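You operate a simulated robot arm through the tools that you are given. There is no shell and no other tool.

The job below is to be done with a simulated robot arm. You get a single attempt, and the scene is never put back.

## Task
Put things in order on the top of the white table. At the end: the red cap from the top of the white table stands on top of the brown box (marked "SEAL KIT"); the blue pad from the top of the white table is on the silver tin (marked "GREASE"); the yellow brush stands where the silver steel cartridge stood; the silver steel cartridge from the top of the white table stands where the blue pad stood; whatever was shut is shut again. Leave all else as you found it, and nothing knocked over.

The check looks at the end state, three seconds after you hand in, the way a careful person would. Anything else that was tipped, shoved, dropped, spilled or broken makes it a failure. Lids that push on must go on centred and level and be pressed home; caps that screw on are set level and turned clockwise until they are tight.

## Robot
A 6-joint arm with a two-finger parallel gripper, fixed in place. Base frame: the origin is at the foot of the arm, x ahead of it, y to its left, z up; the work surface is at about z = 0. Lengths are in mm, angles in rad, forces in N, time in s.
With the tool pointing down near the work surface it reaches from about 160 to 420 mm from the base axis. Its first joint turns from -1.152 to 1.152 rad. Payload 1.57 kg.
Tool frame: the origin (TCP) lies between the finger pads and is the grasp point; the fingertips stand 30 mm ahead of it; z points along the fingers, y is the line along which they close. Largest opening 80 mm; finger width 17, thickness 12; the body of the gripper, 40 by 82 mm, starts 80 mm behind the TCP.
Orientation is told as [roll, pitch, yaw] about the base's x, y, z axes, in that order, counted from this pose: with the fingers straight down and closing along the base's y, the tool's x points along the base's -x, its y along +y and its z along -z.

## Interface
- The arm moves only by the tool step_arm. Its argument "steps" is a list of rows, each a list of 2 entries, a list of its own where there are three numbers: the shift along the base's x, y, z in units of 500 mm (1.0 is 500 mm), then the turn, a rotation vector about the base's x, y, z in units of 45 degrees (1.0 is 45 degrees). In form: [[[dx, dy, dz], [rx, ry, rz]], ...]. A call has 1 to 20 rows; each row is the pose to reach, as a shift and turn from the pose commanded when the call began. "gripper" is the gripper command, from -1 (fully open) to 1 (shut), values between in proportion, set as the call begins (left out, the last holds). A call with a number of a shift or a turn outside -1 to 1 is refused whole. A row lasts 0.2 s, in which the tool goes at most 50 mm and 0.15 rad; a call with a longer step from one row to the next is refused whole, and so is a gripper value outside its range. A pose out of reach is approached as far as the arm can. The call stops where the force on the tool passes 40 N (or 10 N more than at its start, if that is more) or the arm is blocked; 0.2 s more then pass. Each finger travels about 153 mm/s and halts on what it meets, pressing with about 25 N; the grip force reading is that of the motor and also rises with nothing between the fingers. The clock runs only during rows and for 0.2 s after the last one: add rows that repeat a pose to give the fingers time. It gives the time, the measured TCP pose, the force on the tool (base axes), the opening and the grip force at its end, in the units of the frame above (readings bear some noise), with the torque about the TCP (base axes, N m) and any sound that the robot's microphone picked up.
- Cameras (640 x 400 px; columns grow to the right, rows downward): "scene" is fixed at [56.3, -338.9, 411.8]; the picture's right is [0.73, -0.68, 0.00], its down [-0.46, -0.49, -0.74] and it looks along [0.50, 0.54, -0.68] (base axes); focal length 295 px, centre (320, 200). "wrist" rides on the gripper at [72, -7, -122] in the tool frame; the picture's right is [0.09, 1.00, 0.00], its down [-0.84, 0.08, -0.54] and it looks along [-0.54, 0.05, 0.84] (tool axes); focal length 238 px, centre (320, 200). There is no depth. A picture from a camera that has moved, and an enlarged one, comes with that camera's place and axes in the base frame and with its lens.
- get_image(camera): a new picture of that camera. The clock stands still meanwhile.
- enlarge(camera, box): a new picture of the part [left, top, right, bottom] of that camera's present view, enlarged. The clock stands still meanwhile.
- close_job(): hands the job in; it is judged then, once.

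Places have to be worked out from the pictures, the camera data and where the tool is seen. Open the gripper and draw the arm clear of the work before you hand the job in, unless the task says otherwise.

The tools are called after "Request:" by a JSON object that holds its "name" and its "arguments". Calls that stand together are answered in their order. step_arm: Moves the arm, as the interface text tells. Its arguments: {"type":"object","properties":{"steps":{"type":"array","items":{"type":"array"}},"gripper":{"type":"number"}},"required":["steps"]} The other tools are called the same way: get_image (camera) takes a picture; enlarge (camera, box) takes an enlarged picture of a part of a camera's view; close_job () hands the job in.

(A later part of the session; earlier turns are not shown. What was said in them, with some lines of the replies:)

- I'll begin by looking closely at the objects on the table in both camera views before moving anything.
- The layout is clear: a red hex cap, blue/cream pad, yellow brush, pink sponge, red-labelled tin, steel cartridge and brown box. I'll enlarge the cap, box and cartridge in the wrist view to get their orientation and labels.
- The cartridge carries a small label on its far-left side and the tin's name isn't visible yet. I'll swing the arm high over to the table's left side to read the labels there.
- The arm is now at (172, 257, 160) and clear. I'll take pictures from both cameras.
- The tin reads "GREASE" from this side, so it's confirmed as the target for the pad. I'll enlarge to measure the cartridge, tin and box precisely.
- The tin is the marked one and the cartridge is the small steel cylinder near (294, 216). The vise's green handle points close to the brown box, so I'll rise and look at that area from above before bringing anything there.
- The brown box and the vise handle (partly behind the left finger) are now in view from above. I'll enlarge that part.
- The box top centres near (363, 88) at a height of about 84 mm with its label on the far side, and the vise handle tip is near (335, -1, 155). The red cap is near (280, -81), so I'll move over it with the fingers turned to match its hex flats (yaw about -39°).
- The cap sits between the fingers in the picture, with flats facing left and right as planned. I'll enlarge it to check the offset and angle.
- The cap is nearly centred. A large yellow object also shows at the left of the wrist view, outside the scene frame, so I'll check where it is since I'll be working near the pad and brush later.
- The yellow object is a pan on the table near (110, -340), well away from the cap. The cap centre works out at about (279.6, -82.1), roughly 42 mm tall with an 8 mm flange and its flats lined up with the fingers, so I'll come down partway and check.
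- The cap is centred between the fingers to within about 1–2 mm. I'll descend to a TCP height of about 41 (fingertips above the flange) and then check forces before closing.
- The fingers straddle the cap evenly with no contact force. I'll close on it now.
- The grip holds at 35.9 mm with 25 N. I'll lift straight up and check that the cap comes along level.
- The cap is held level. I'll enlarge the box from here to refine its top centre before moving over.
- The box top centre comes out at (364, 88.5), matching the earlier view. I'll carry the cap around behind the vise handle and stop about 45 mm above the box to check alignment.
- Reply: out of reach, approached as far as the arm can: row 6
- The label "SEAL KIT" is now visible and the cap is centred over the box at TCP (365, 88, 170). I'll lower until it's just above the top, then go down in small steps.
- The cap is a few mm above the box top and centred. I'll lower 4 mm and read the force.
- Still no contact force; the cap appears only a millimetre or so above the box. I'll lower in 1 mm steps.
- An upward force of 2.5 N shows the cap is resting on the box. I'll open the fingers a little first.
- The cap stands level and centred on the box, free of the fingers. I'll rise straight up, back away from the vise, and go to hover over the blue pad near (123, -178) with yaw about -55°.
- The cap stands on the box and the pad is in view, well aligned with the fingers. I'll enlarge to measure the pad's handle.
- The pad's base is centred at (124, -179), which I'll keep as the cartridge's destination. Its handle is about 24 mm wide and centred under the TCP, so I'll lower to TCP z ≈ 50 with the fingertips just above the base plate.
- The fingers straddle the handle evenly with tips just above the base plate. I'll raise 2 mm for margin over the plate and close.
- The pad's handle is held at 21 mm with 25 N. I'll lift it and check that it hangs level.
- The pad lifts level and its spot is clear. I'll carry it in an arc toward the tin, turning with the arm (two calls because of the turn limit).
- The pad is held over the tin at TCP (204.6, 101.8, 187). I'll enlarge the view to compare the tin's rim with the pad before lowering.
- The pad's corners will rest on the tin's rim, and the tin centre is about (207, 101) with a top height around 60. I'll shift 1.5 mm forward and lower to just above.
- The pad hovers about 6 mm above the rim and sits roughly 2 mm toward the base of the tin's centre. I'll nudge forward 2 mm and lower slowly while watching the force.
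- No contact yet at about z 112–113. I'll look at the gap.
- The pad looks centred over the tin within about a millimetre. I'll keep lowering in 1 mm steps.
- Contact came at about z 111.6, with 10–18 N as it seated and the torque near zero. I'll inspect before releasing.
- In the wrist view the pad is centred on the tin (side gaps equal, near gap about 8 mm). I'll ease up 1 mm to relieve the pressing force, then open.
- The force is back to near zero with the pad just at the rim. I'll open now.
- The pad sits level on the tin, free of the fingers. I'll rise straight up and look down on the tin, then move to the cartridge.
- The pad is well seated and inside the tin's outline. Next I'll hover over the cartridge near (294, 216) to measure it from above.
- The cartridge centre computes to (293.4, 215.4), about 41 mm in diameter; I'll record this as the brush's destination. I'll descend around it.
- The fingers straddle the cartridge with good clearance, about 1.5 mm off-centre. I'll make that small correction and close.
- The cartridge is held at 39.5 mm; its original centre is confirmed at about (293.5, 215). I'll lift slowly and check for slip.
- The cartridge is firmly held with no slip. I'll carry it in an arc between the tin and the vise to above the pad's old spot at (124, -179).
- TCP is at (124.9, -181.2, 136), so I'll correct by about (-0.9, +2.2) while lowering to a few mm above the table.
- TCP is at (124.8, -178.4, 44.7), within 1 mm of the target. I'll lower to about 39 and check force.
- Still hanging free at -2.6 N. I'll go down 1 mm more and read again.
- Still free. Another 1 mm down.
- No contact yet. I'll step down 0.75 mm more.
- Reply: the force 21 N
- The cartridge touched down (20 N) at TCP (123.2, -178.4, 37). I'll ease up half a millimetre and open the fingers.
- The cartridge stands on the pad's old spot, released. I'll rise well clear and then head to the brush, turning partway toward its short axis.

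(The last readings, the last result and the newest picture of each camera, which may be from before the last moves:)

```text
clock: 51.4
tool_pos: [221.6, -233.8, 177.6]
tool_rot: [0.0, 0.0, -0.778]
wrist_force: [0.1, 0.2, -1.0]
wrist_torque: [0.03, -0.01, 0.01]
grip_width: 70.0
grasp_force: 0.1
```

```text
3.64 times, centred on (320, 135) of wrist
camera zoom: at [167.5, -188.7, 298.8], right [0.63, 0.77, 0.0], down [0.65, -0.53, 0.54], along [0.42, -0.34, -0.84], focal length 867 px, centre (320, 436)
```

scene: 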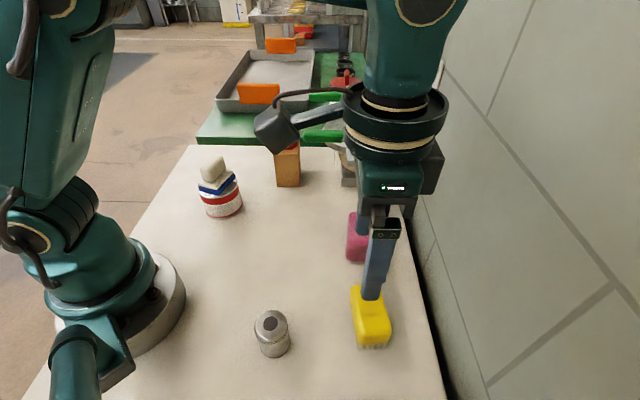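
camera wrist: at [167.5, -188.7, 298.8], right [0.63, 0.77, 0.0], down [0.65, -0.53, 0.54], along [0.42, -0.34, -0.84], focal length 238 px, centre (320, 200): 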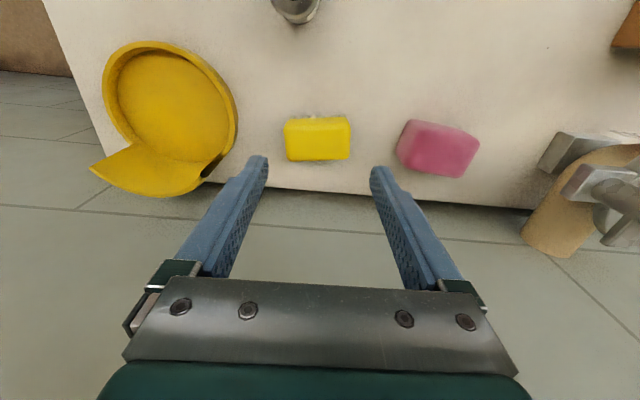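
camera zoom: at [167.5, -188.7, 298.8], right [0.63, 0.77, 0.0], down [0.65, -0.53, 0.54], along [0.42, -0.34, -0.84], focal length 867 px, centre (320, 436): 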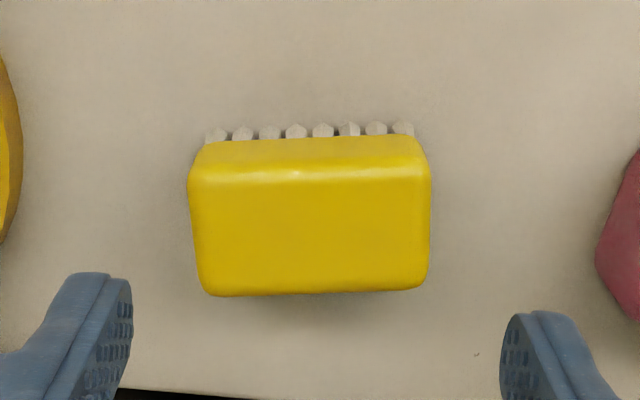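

The brush is about 68 x 40 mm, 51 mm tall, centred near (233, -246) with its long axis at 53°. I'll turn the gripper to about -127° so it closes across the short side, in two calls, then check.

Request:
{"name": "step_arm", "arguments": {"steps": [[[0.006, -0.008, 0], [0, 0, -0.17]], [[0.012, -0.016, 0], [0, 0, -0.35]], [[0.0186, -0.0232, 0], [0, 0, -0.53]], [[0.0186, -0.0232, 0], [0, 0, -0.71]], [[0.0186, -0.0232, 0], [0, 0, -0.88]], [[0.0186, -0.0232, 0], [0, 0, -0.917]]]}}

Request:
{"name": "step_arm", "arguments": {"steps": [[[0, 0, 0], [0, 0, -0.17]], [[0, 0, 0], [0, 0, -0.35]], [[0, 0, 0], [0, 0, -0.53]], [[0, 0, 0], [0, 0, -0.71]], [[0, 0, 0], [0, 0, -0.88]], [[0, 0, 0], [0, 0, -0.917]], [[0, 0, 0], [0, 0, -0.917]]]}}

Request:
{"name": "get_image", "arguments": {"camera": "wrist"}}

Request:
{"name": "get_image", "arguments": {"camera": "scene"}}

Request:
{"name": "enlarge", "arguments": {"camera": "wrist", "box": [250, 80, 390, 190]}}

```text
clock: 52.8
tool_pos: [232.8, -247.3, 177.9]
tool_rot: [0.001, 0.001, -1.5]
wrist_force: [0.4, -0.1, 0.2]
wrist_torque: [-0.02, -0.02, 0.0]
grip_width: 69.9
grasp_force: 0.0
```

```text
clock: 54.4
tool_pos: [231.1, -247.0, 176.4]
tool_rot: [0.001, 0.0, -2.22]
wrist_force: [-0.1, -0.4, 0.1]
wrist_torque: [0.03, -0.02, 0.0]
grip_width: 70.0
grasp_force: 0.0
```

```text
taken
camera wrist: at [270.8, -185.7, 298.7], right [0.85, -0.53, 0.0], down [-0.44, -0.71, 0.54], along [-0.29, -0.46, -0.84], focal length 238 px, centre (320, 200)
```

wrist: 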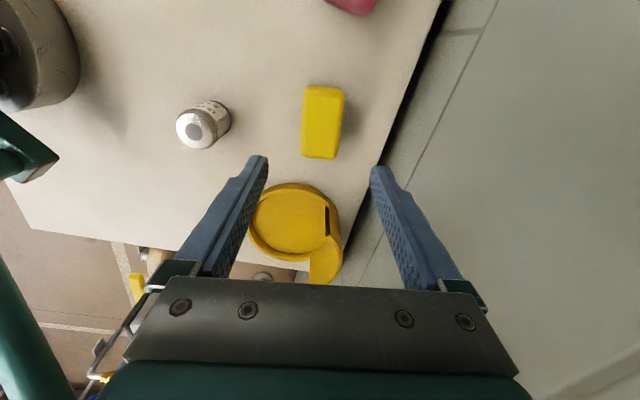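

```text
taken
```

scene: 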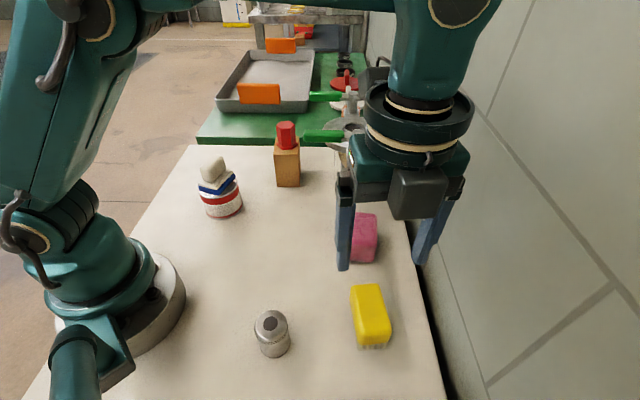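

```text
3.64 times, centred on (320, 135) of wrist
camera zoom: at [270.8, -185.7, 298.7], right [0.85, -0.53, 0.0], down [-0.44, -0.71, 0.54], along [-0.29, -0.46, -0.84], focal length 867 px, centre (320, 436)
```

zoom: 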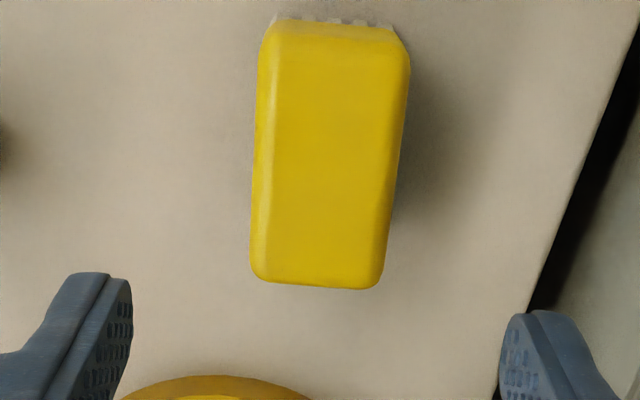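

The fingers now line up across the brush's short side; its centre refines to about (235.5, -245). I'll descend to TCP z ≈ 48 so the tips stay above the bristles.

Request:
{"name": "step_arm", "arguments": {"steps": [[[0.0052, 0.004, -0.06], [0, 0, 0]], [[0.0052, 0.004, -0.12], [0, 0, 0]], [[0.0052, 0.004, -0.18], [0, 0, 0]], [[0.0052, 0.004, -0.22], [0, 0, 0]], [[0.0052, 0.004, -0.257], [0, 0, 0]], [[0.0052, 0.004, -0.257], [0, 0, 0]]]}}

Request:
{"name": "get_image", "arguments": {"camera": "wrist"}}

Request:
{"name": "enlarge", "arguments": {"camera": "scene", "box": [320, 230, 440, 370]}}

```text
clock: 55.8
tool_pos: [235.5, -245.2, 48.3]
tool_rot: [0.0, -0.001, -2.22]
wrist_force: [0.9, -0.3, -1.2]
wrist_torque: [0.04, -0.05, 0.04]
grip_width: 70.0
grasp_force: 0.1
```

```text
taken
camera wrist: at [274.5, -182.4, 170.4], right [0.85, -0.53, 0.0], down [-0.44, -0.71, 0.54], along [-0.29, -0.46, -0.84], focal length 238 px, centre (320, 200)
```

wrist: 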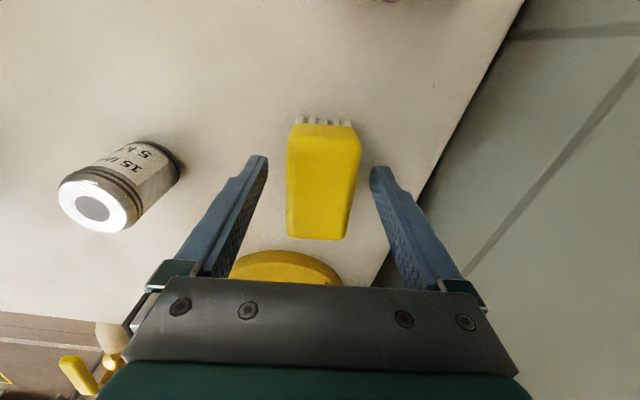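

```text
2.86 times, centred on (380, 300) of scene
camera zoom: at [56.3, -338.9, 411.8], right [0.73, -0.68, 0.0], down [-0.46, -0.49, -0.74], along [0.5, 0.54, -0.68], focal length 843 px, centre (149, -86)
```

zoom: 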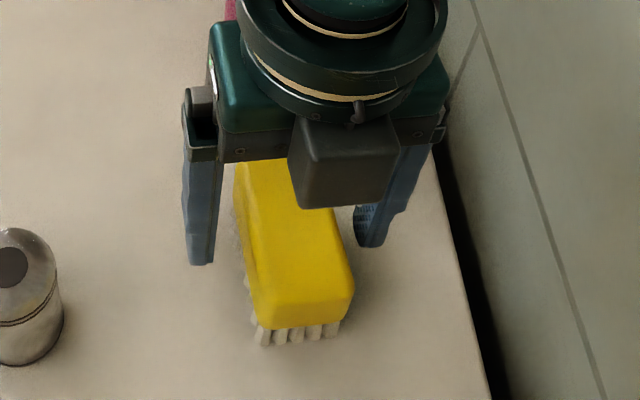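

The brush is centred between the fingers in the wrist view. I'll close on it.

Request:
{"name": "step_arm", "arguments": {"steps": [[[0, 0, 0], [0, 0, 0]], [[0, 0, 0], [0, 0, 0]], [[0, 0, 0], [0, 0, 0]], [[0, 0, 0], [0, 0, 0]]], "gripper": 1}}

Request:
{"name": "get_image", "arguments": {"camera": "wrist"}}

Request:
{"name": "enlarge", "arguments": {"camera": "scene", "box": [320, 230, 440, 370]}}

```text
clock: 56.8
tool_pos: [234.5, -244.4, 50.4]
tool_rot: [0.001, 0.002, -2.22]
wrist_force: [-0.8, -0.2, 0.1]
wrist_torque: [-0.01, -0.03, 0.0]
grip_width: 41.3
grasp_force: 24.8
```

```text
taken
camera wrist: at [274.5, -182.5, 170.8], right [0.85, -0.53, 0.0], down [-0.44, -0.71, 0.54], along [-0.29, -0.46, -0.84], focal length 238 px, centre (320, 200)
```

wrist: 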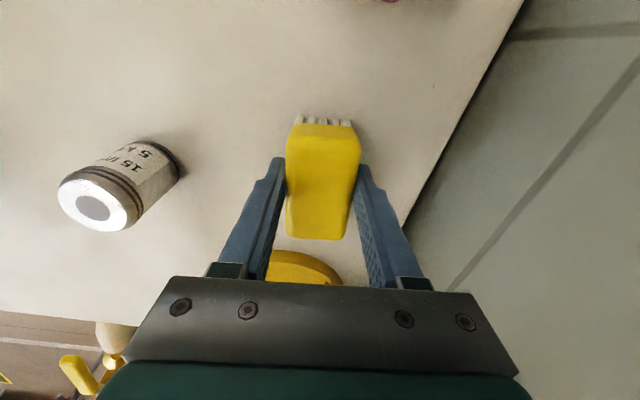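

```text
2.86 times, centred on (380, 300) of scene
camera zoom: at [56.3, -338.9, 411.8], right [0.73, -0.68, 0.0], down [-0.46, -0.49, -0.74], along [0.5, 0.54, -0.68], focal length 843 px, centre (149, -86)
```

zoom: 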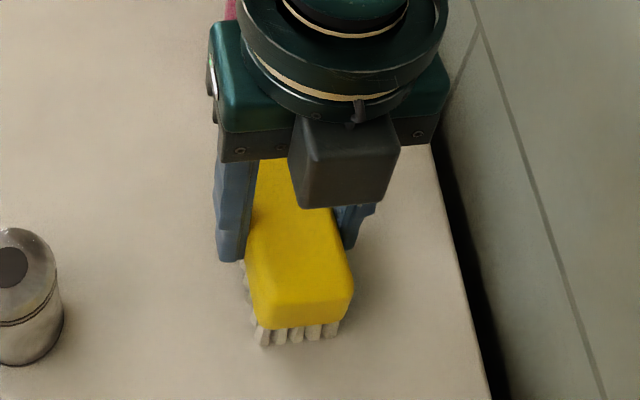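

The brush is held at 41 mm with 25 N. I'll lift and check it hangs level.

Request:
{"name": "step_arm", "arguments": {"steps": [[[0, 0, 0.01], [0, 0, 0]], [[0, 0, 0.05], [0, 0, 0]], [[0, 0, 0.12], [0, 0, 0]], [[0, 0, 0.2], [0, 0, 0]], [[0, 0, 0.28], [0, 0, 0]], [[0, 0, 0.28], [0, 0, 0]]]}}

Request:
{"name": "enlarge", "arguments": {"camera": "wrist", "box": [250, 100, 390, 250]}}

Request:
{"name": "get_image", "arguments": {"camera": "scene"}}

```text
clock: 58.2
tool_pos: [233.0, -244.4, 189.0]
tool_rot: [0.0, 0.001, -2.219]
wrist_force: [-0.2, -0.3, -0.4]
wrist_torque: [-0.01, 0.03, 0.0]
grip_width: 41.3
grasp_force: 25.3
```

```text
2.67 times, centred on (320, 175) of wrist
camera zoom: at [272.4, -181.7, 310.7], right [0.85, -0.53, 0.0], down [-0.44, -0.71, 0.54], along [-0.29, -0.46, -0.84], focal length 636 px, centre (320, 267)
```

zoom: 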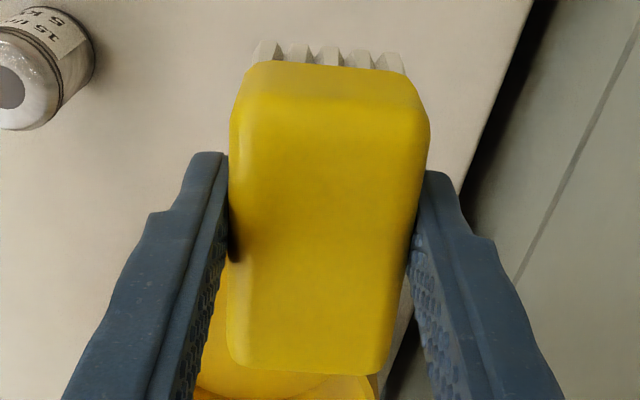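

```text
taken
```

scene: 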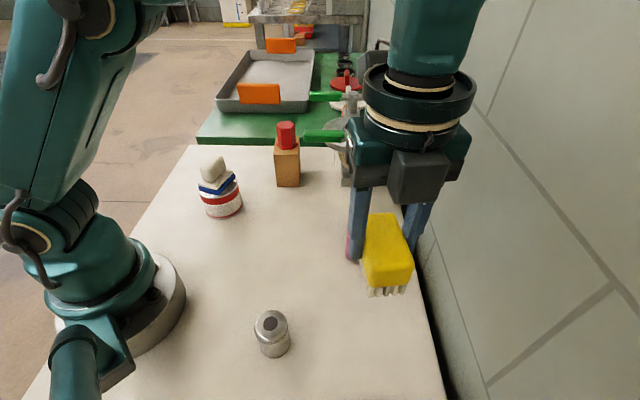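

The brush hangs level and centred at the TCP. I'll carry it along an arc inside the vise to above the cartridge's old spot (293.4, 215).

Request:
{"name": "step_arm", "arguments": {"steps": [[[-0.007, 0.056, 0], [0, 0, 0.13]], [[-0.013, 0.146, 0], [0, 0, 0.31]], [[-0.017, 0.236, 0], [0, 0, 0.49]], [[-0.017, 0.326, 0], [0, 0, 0.67]], [[-0.012, 0.416, 0], [0, 0, 0.85]], [[-0.005, 0.49, 0], [0, 0, 0.917]]]}}

Request:
{"name": "step_arm", "arguments": {"steps": [[[0.016, 0.086, 0], [0, 0, 0.17]], [[0.036, 0.172, 0], [0, 0, 0.35]], [[0.06, 0.256, 0], [0, 0, 0.53]], [[0.09, 0.34, 0], [0, 0, 0.71]], [[0.114, 0.406, 0], [0, 0, 0.88]], [[0.1228, 0.4268, 0], [0, 0, 0.917]], [[0.1228, 0.4268, -0.06], [0, 0, 0.917]], [[0.1228, 0.4268, -0.06], [0, 0, 0.917]]]}}

Request:
{"name": "get_image", "arguments": {"camera": "wrist"}}

Request:
{"name": "get_image", "arguments": {"camera": "scene"}}

```text
clock: 59.6
tool_pos: [230.7, 1.5, 190.1]
tool_rot: [0.0, -0.001, -1.5]
wrist_force: [0.6, 0.1, -0.5]
wrist_torque: [0.0, -0.02, 0.0]
grip_width: 41.2
grasp_force: 25.1
```

```text
clock: 61.4
tool_pos: [292.7, 213.2, 158.6]
tool_rot: [0.0, 0.0, -0.777]
wrist_force: [0.5, 0.5, -1.2]
wrist_torque: [-0.03, 0.0, 0.0]
grip_width: 41.2
grasp_force: 24.3
```

```text
taken
camera wrist: at [238.3, 259.4, 280.8], right [0.63, 0.77, 0.0], down [0.65, -0.53, 0.54], along [0.42, -0.34, -0.84], focal length 238 px, centre (320, 200)
```

wrist: 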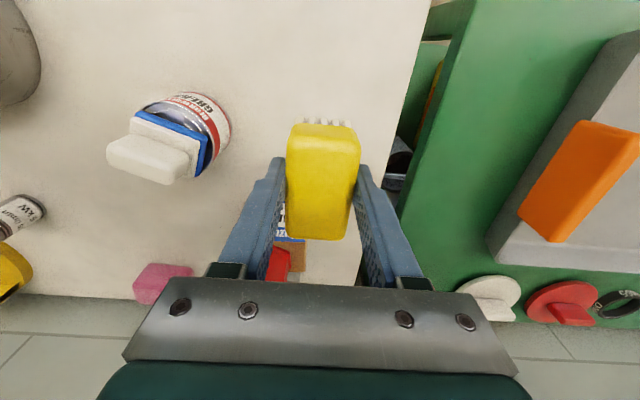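

```text
taken
```

scene: 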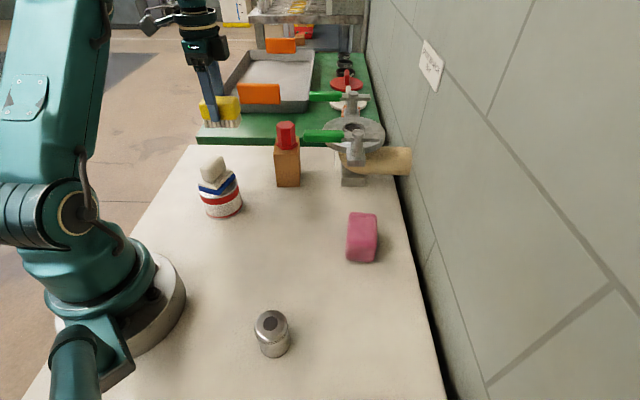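

TCP is at (294.5, 213.9, 158.8) with clear space below. I'll correct by (-1.5, +1.6) and lower to a few mm above the table.

Request:
{"name": "step_arm", "arguments": {"steps": [[[-0.003, 0.0032, -0.06], [0, 0, 0]], [[-0.003, 0.0032, -0.12], [0, 0, 0]], [[-0.003, 0.0032, -0.18], [0, 0, 0]], [[-0.003, 0.0032, -0.209], [0, 0, 0]], [[-0.003, 0.0032, -0.209], [0, 0, 0]]]}}

Request:
{"name": "get_image", "arguments": {"camera": "wrist"}}

Request:
{"name": "enlarge", "arguments": {"camera": "scene", "box": [180, 100, 300, 190]}}

```text
clock: 62.6
tool_pos: [290.6, 215.5, 55.8]
tool_rot: [0.0, -0.001, -0.778]
wrist_force: [-0.5, -1.0, -1.3]
wrist_torque: [0.01, -0.01, 0.03]
grip_width: 41.2
grasp_force: 24.6
```

```text
taken
camera wrist: at [236.4, 261.7, 177.5], right [0.63, 0.77, 0.0], down [0.65, -0.53, 0.54], along [0.42, -0.34, -0.84], focal length 238 px, centre (320, 200)
```

wrist: 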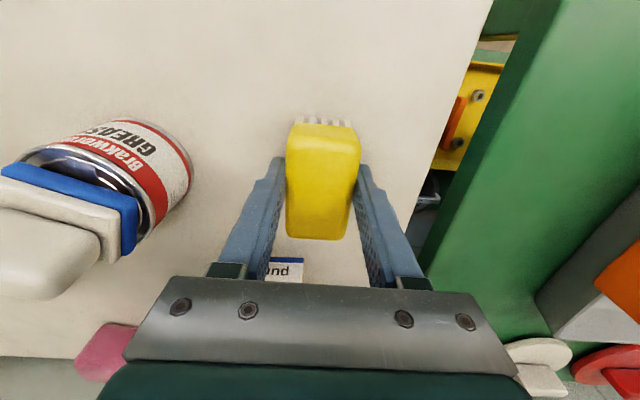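

```text
4.44 times, centred on (240, 145) of scene
camera zoom: at [56.3, -338.9, 411.8], right [0.73, -0.68, 0.0], down [-0.46, -0.49, -0.74], along [0.5, 0.54, -0.68], focal length 1312 px, centre (676, 444)
```

zoom: 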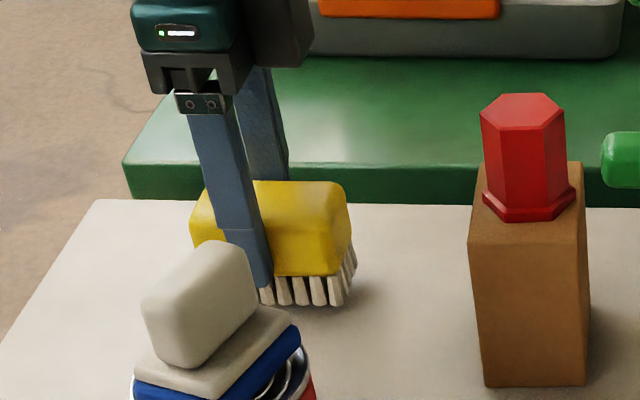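

TCP is at (292.6, 216.2, 55.5), within a millimetre of the spot. I'll lower the last few millimetres, one careful step at a time.

Request:
{"name": "step_arm", "arguments": {"steps": [[[0.0008, -0.0012, -0.005], [0, 0, 0]], [[0.0008, -0.0012, -0.01], [0, 0, 0]], [[0.0008, -0.0012, -0.01], [0, 0, 0]]]}}

```text
clock: 63.4
tool_pos: [290.0, 213.7, 49.2]
tool_rot: [0.0, 0.0, -0.78]
wrist_force: [-0.5, 0.3, -1.1]
wrist_torque: [0.03, 0.02, -0.03]
grip_width: 41.1
grasp_force: 24.6
```

Still hanging free. I'll step down 1 mm.

Request:
{"name": "step_arm", "arguments": {"steps": [[[0, 0, -0.002], [0, 0, 0]], [[0, 0, -0.002], [0, 0, 0]]]}}

Request:
{"name": "enlarge", "arguments": {"camera": "wrist", "box": [250, 100, 390, 250]}}

```text
clock: 64.0
tool_pos: [291.5, 215.0, 48.1]
tool_rot: [0.001, 0.0, -0.779]
wrist_force: [0.7, -0.2, -0.2]
wrist_torque: [0.05, 0.03, -0.01]
grip_width: 41.2
grasp_force: 25.2
```

```text
2.67 times, centred on (320, 175) of wrist
camera zoom: at [236.8, 260.7, 170.6], right [0.63, 0.77, 0.0], down [0.65, -0.53, 0.54], along [0.42, -0.34, -0.84], focal length 636 px, centre (320, 267)
```

zoom: 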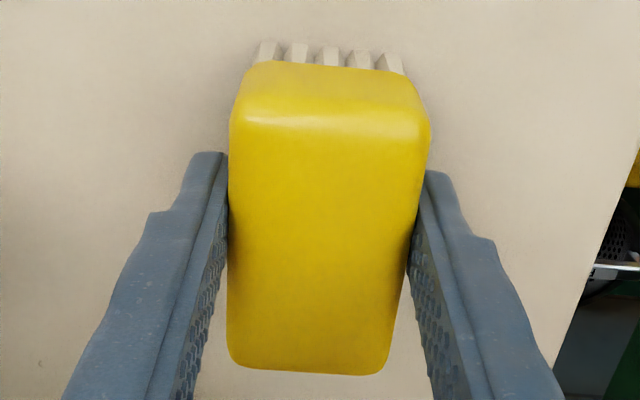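

TCP is at z 48.6 and the reading suggests it's about to touch. Another 0.5 mm down.

Request:
{"name": "step_arm", "arguments": {"steps": [[[0, 0, -0.001], [0, 0, 0]], [[0, 0, -0.001], [0, 0, 0]]]}}

```text
clock: 64.6
tool_pos: [292.7, 214.9, 48.3]
tool_rot: [0.0, -0.001, -0.778]
wrist_force: [-0.8, -2.4, 4.8]
wrist_torque: [-0.05, 0.02, 0.01]
grip_width: 41.1
grasp_force: 25.6
```

Contact at 4.8 N: the brush is on the table. I'll open the fingers.

Request:
{"name": "step_arm", "arguments": {"steps": [[[0, 0, 0], [0, 0, 0]], [[0, 0, 0], [0, 0, 0]], [[0, 0, 0], [0, 0, 0]]], "gripper": -0.6}}

Request:
{"name": "get_image", "arguments": {"camera": "wrist"}}

Request:
{"name": "enlarge", "arguments": {"camera": "scene", "box": [180, 100, 300, 190]}}

```text
clock: 65.4
tool_pos: [291.8, 215.0, 47.9]
tool_rot: [0.0, 0.0, -0.778]
wrist_force: [0.1, 0.2, 0.3]
wrist_torque: [0.01, -0.02, 0.02]
grip_width: 64.0
grasp_force: 0.1
```

```text
taken
camera wrist: at [236.9, 261.0, 170.1], right [0.63, 0.77, 0.0], down [0.65, -0.53, 0.54], along [0.42, -0.34, -0.84], focal length 238 px, centre (320, 200)
```

wrist: 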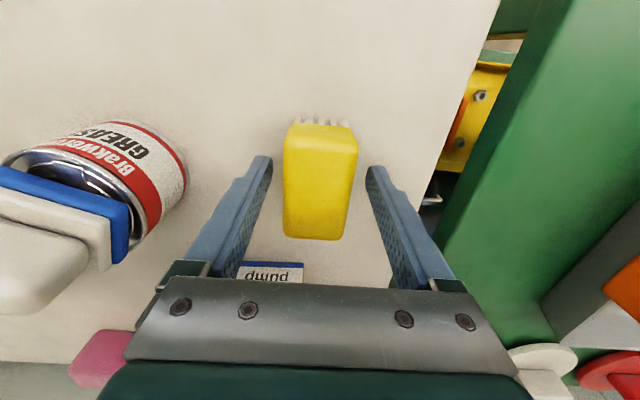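

```text
4.44 times, centred on (240, 145) of scene
camera zoom: at [56.3, -338.9, 411.8], right [0.73, -0.68, 0.0], down [-0.46, -0.49, -0.74], along [0.5, 0.54, -0.68], focal length 1312 px, centre (676, 444)
```

zoom: 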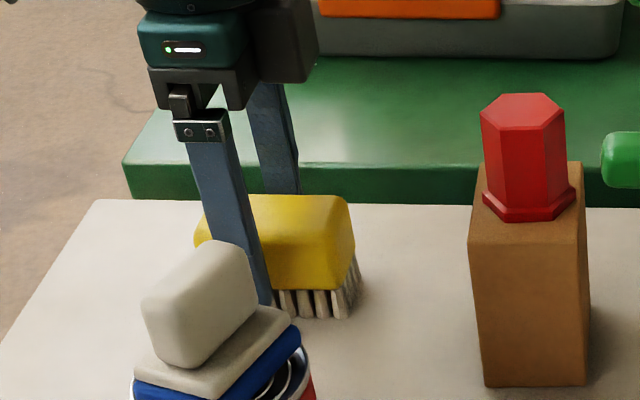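

The brush stands freely on the cartridge's old spot. I'll rise straight up, then withdraw to a clear central position.

Request:
{"name": "step_arm", "arguments": {"steps": [[[0, 0, 0.04], [0, 0, 0]], [[0, 0, 0.1], [0, 0, 0]], [[0, 0, 0.18], [0, 0, 0]], [[0, 0, 0.26], [0, 0, 0]], [[0, 0, 0.3], [0, 0, 0]], [[-0.03, -0.08, 0.32], [0, 0, 0]], [[-0.06, -0.16, 0.34], [0, 0, 0]], [[-0.09, -0.24, 0.34], [0, 0, 0]], [[-0.11, -0.32, 0.34], [0, 0, 0]], [[-0.13, -0.4, 0.34], [0, 0, 0]], [[-0.14, -0.46, 0.34], [0, 0, 0]], [[-0.14, -0.46, 0.34], [0, 0, 0]]], "gripper": -1}}

Request:
{"name": "get_image", "arguments": {"camera": "wrist"}}

Request:
{"name": "get_image", "arguments": {"camera": "scene"}}

```text
clock: 68.0
tool_pos: [220.2, -15.6, 217.5]
tool_rot: [-0.001, 0.001, -0.779]
wrist_force: [0.7, -0.2, -0.6]
wrist_torque: [-0.01, -0.03, 0.03]
grip_width: 79.9
grasp_force: 0.1
```

```text
taken
camera wrist: at [166.1, 30.1, 339.5], right [0.63, 0.77, 0.0], down [0.65, -0.53, 0.54], along [0.42, -0.34, -0.84], focal length 238 px, centre (320, 200)
```

wrist: 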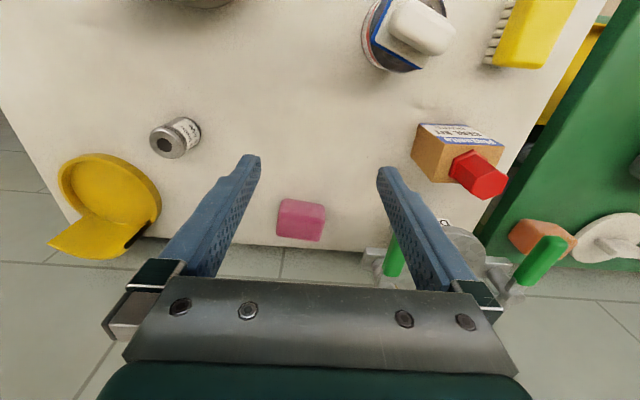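

```text
taken
```

scene: 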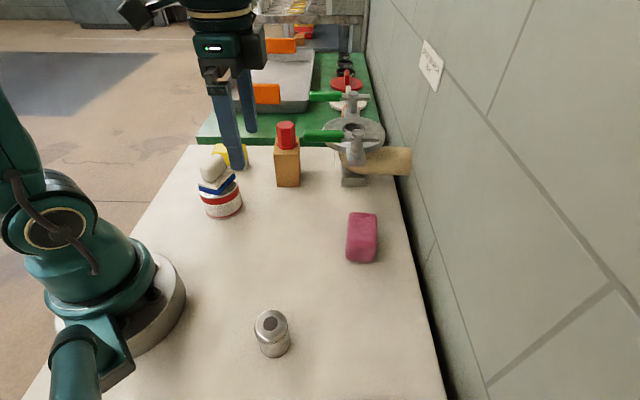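

Everything appears in place; I'll enlarge the key spots for a final check of the pad, brush, cap and cartridge.

Request:
{"name": "enlarge", "arguments": {"camera": "scene", "box": [180, 115, 320, 220]}}

Request:
{"name": "enlarge", "arguments": {"camera": "wrist", "box": [340, 0, 580, 200]}}

Request:
{"name": "enlarge", "arguments": {"camera": "scene", "box": [220, 290, 330, 375]}}

Request:
{"name": "enlarge", "arguments": {"camera": "wrist", "box": [340, -30, 620, 100]}}

```text
3.81 times, centred on (250, 168) of scene
camera zoom: at [56.3, -338.9, 411.8], right [0.73, -0.68, 0.0], down [-0.46, -0.49, -0.74], along [0.5, 0.54, -0.68], focal length 1124 px, centre (587, 324)
```

zoom: 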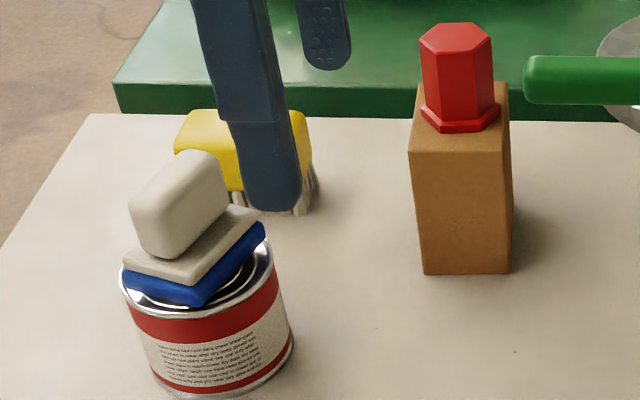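

```text
2.00 times, centred on (460, 100) of wrist
camera zoom: at [166.1, 30.1, 339.5], right [0.63, 0.77, 0.0], down [0.65, -0.53, 0.54], along [0.42, -0.34, -0.84], focal length 477 px, centre (40, 400)
```

zoom: 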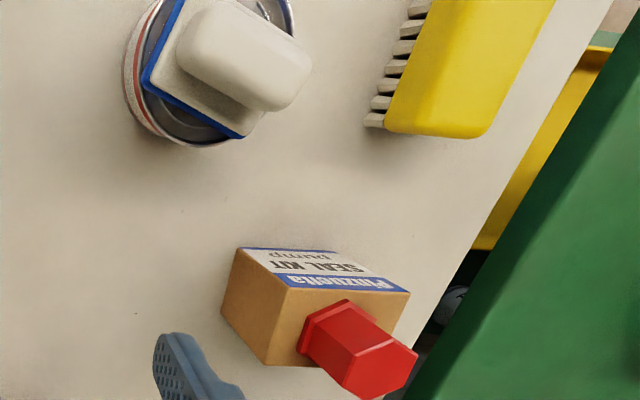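

```text
4.71 times, centred on (275, 332) of scene
camera zoom: at [56.3, -338.9, 411.8], right [0.73, -0.68, 0.0], down [-0.46, -0.49, -0.74], along [0.5, 0.54, -0.68], focal length 1389 px, centre (532, -424)
```

zoom: 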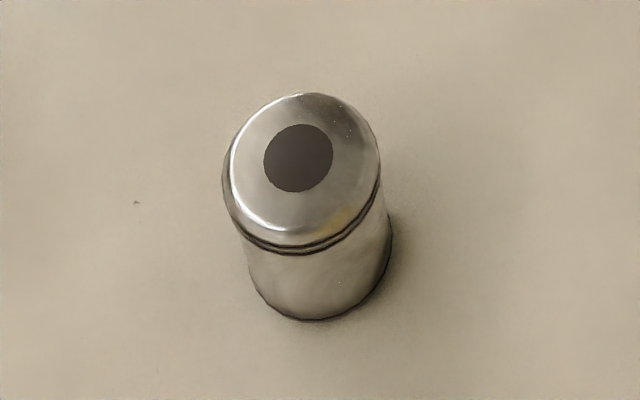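

```text
refused: -30 is not a number from 0 to 400
```

The final views agree with the task:
- The red cap stands on the SEAL KIT box.
- The pad sits on the GREASE tin.
- The brush stands on its bristles where the cartridge was.
- The cartridge stands within about 3 mm of the pad's old centre.

Nothing that was shut was opened, and nothing else appears moved. The gripper is open and the arm is clear, so I'm handing in.

Request:
{"name": "close_job", "arguments": {}}

```text
The job is handed in.
```

The table is set out as you asked, and I've handed the job in. The check hadn't reported a result when I finished.

- **Red cap:** it stands upright near the centre of the top of the brown "SEAL KIT" box.
- **Blue pad:** it lies level on the "GREASE" tin. Lowering it took up to about 18 N of pressure on the tin, and the views afterwards showed the tin upright.
- **Silver steel cartridge:** it stands where the blue pad was, about 3 mm or less from the pad's old centre.
- **Yellow brush:** it stands on its bristles where the cartridge was. It is turned so its long side runs along the table's far edge.

I opened nothing that was shut. The last pictures showed nothing tipped or knocked over. The pink sponge, the yellow pan and the vise with the green handle were not touched. The gripper is open and the arm is held above an empty part of the table.
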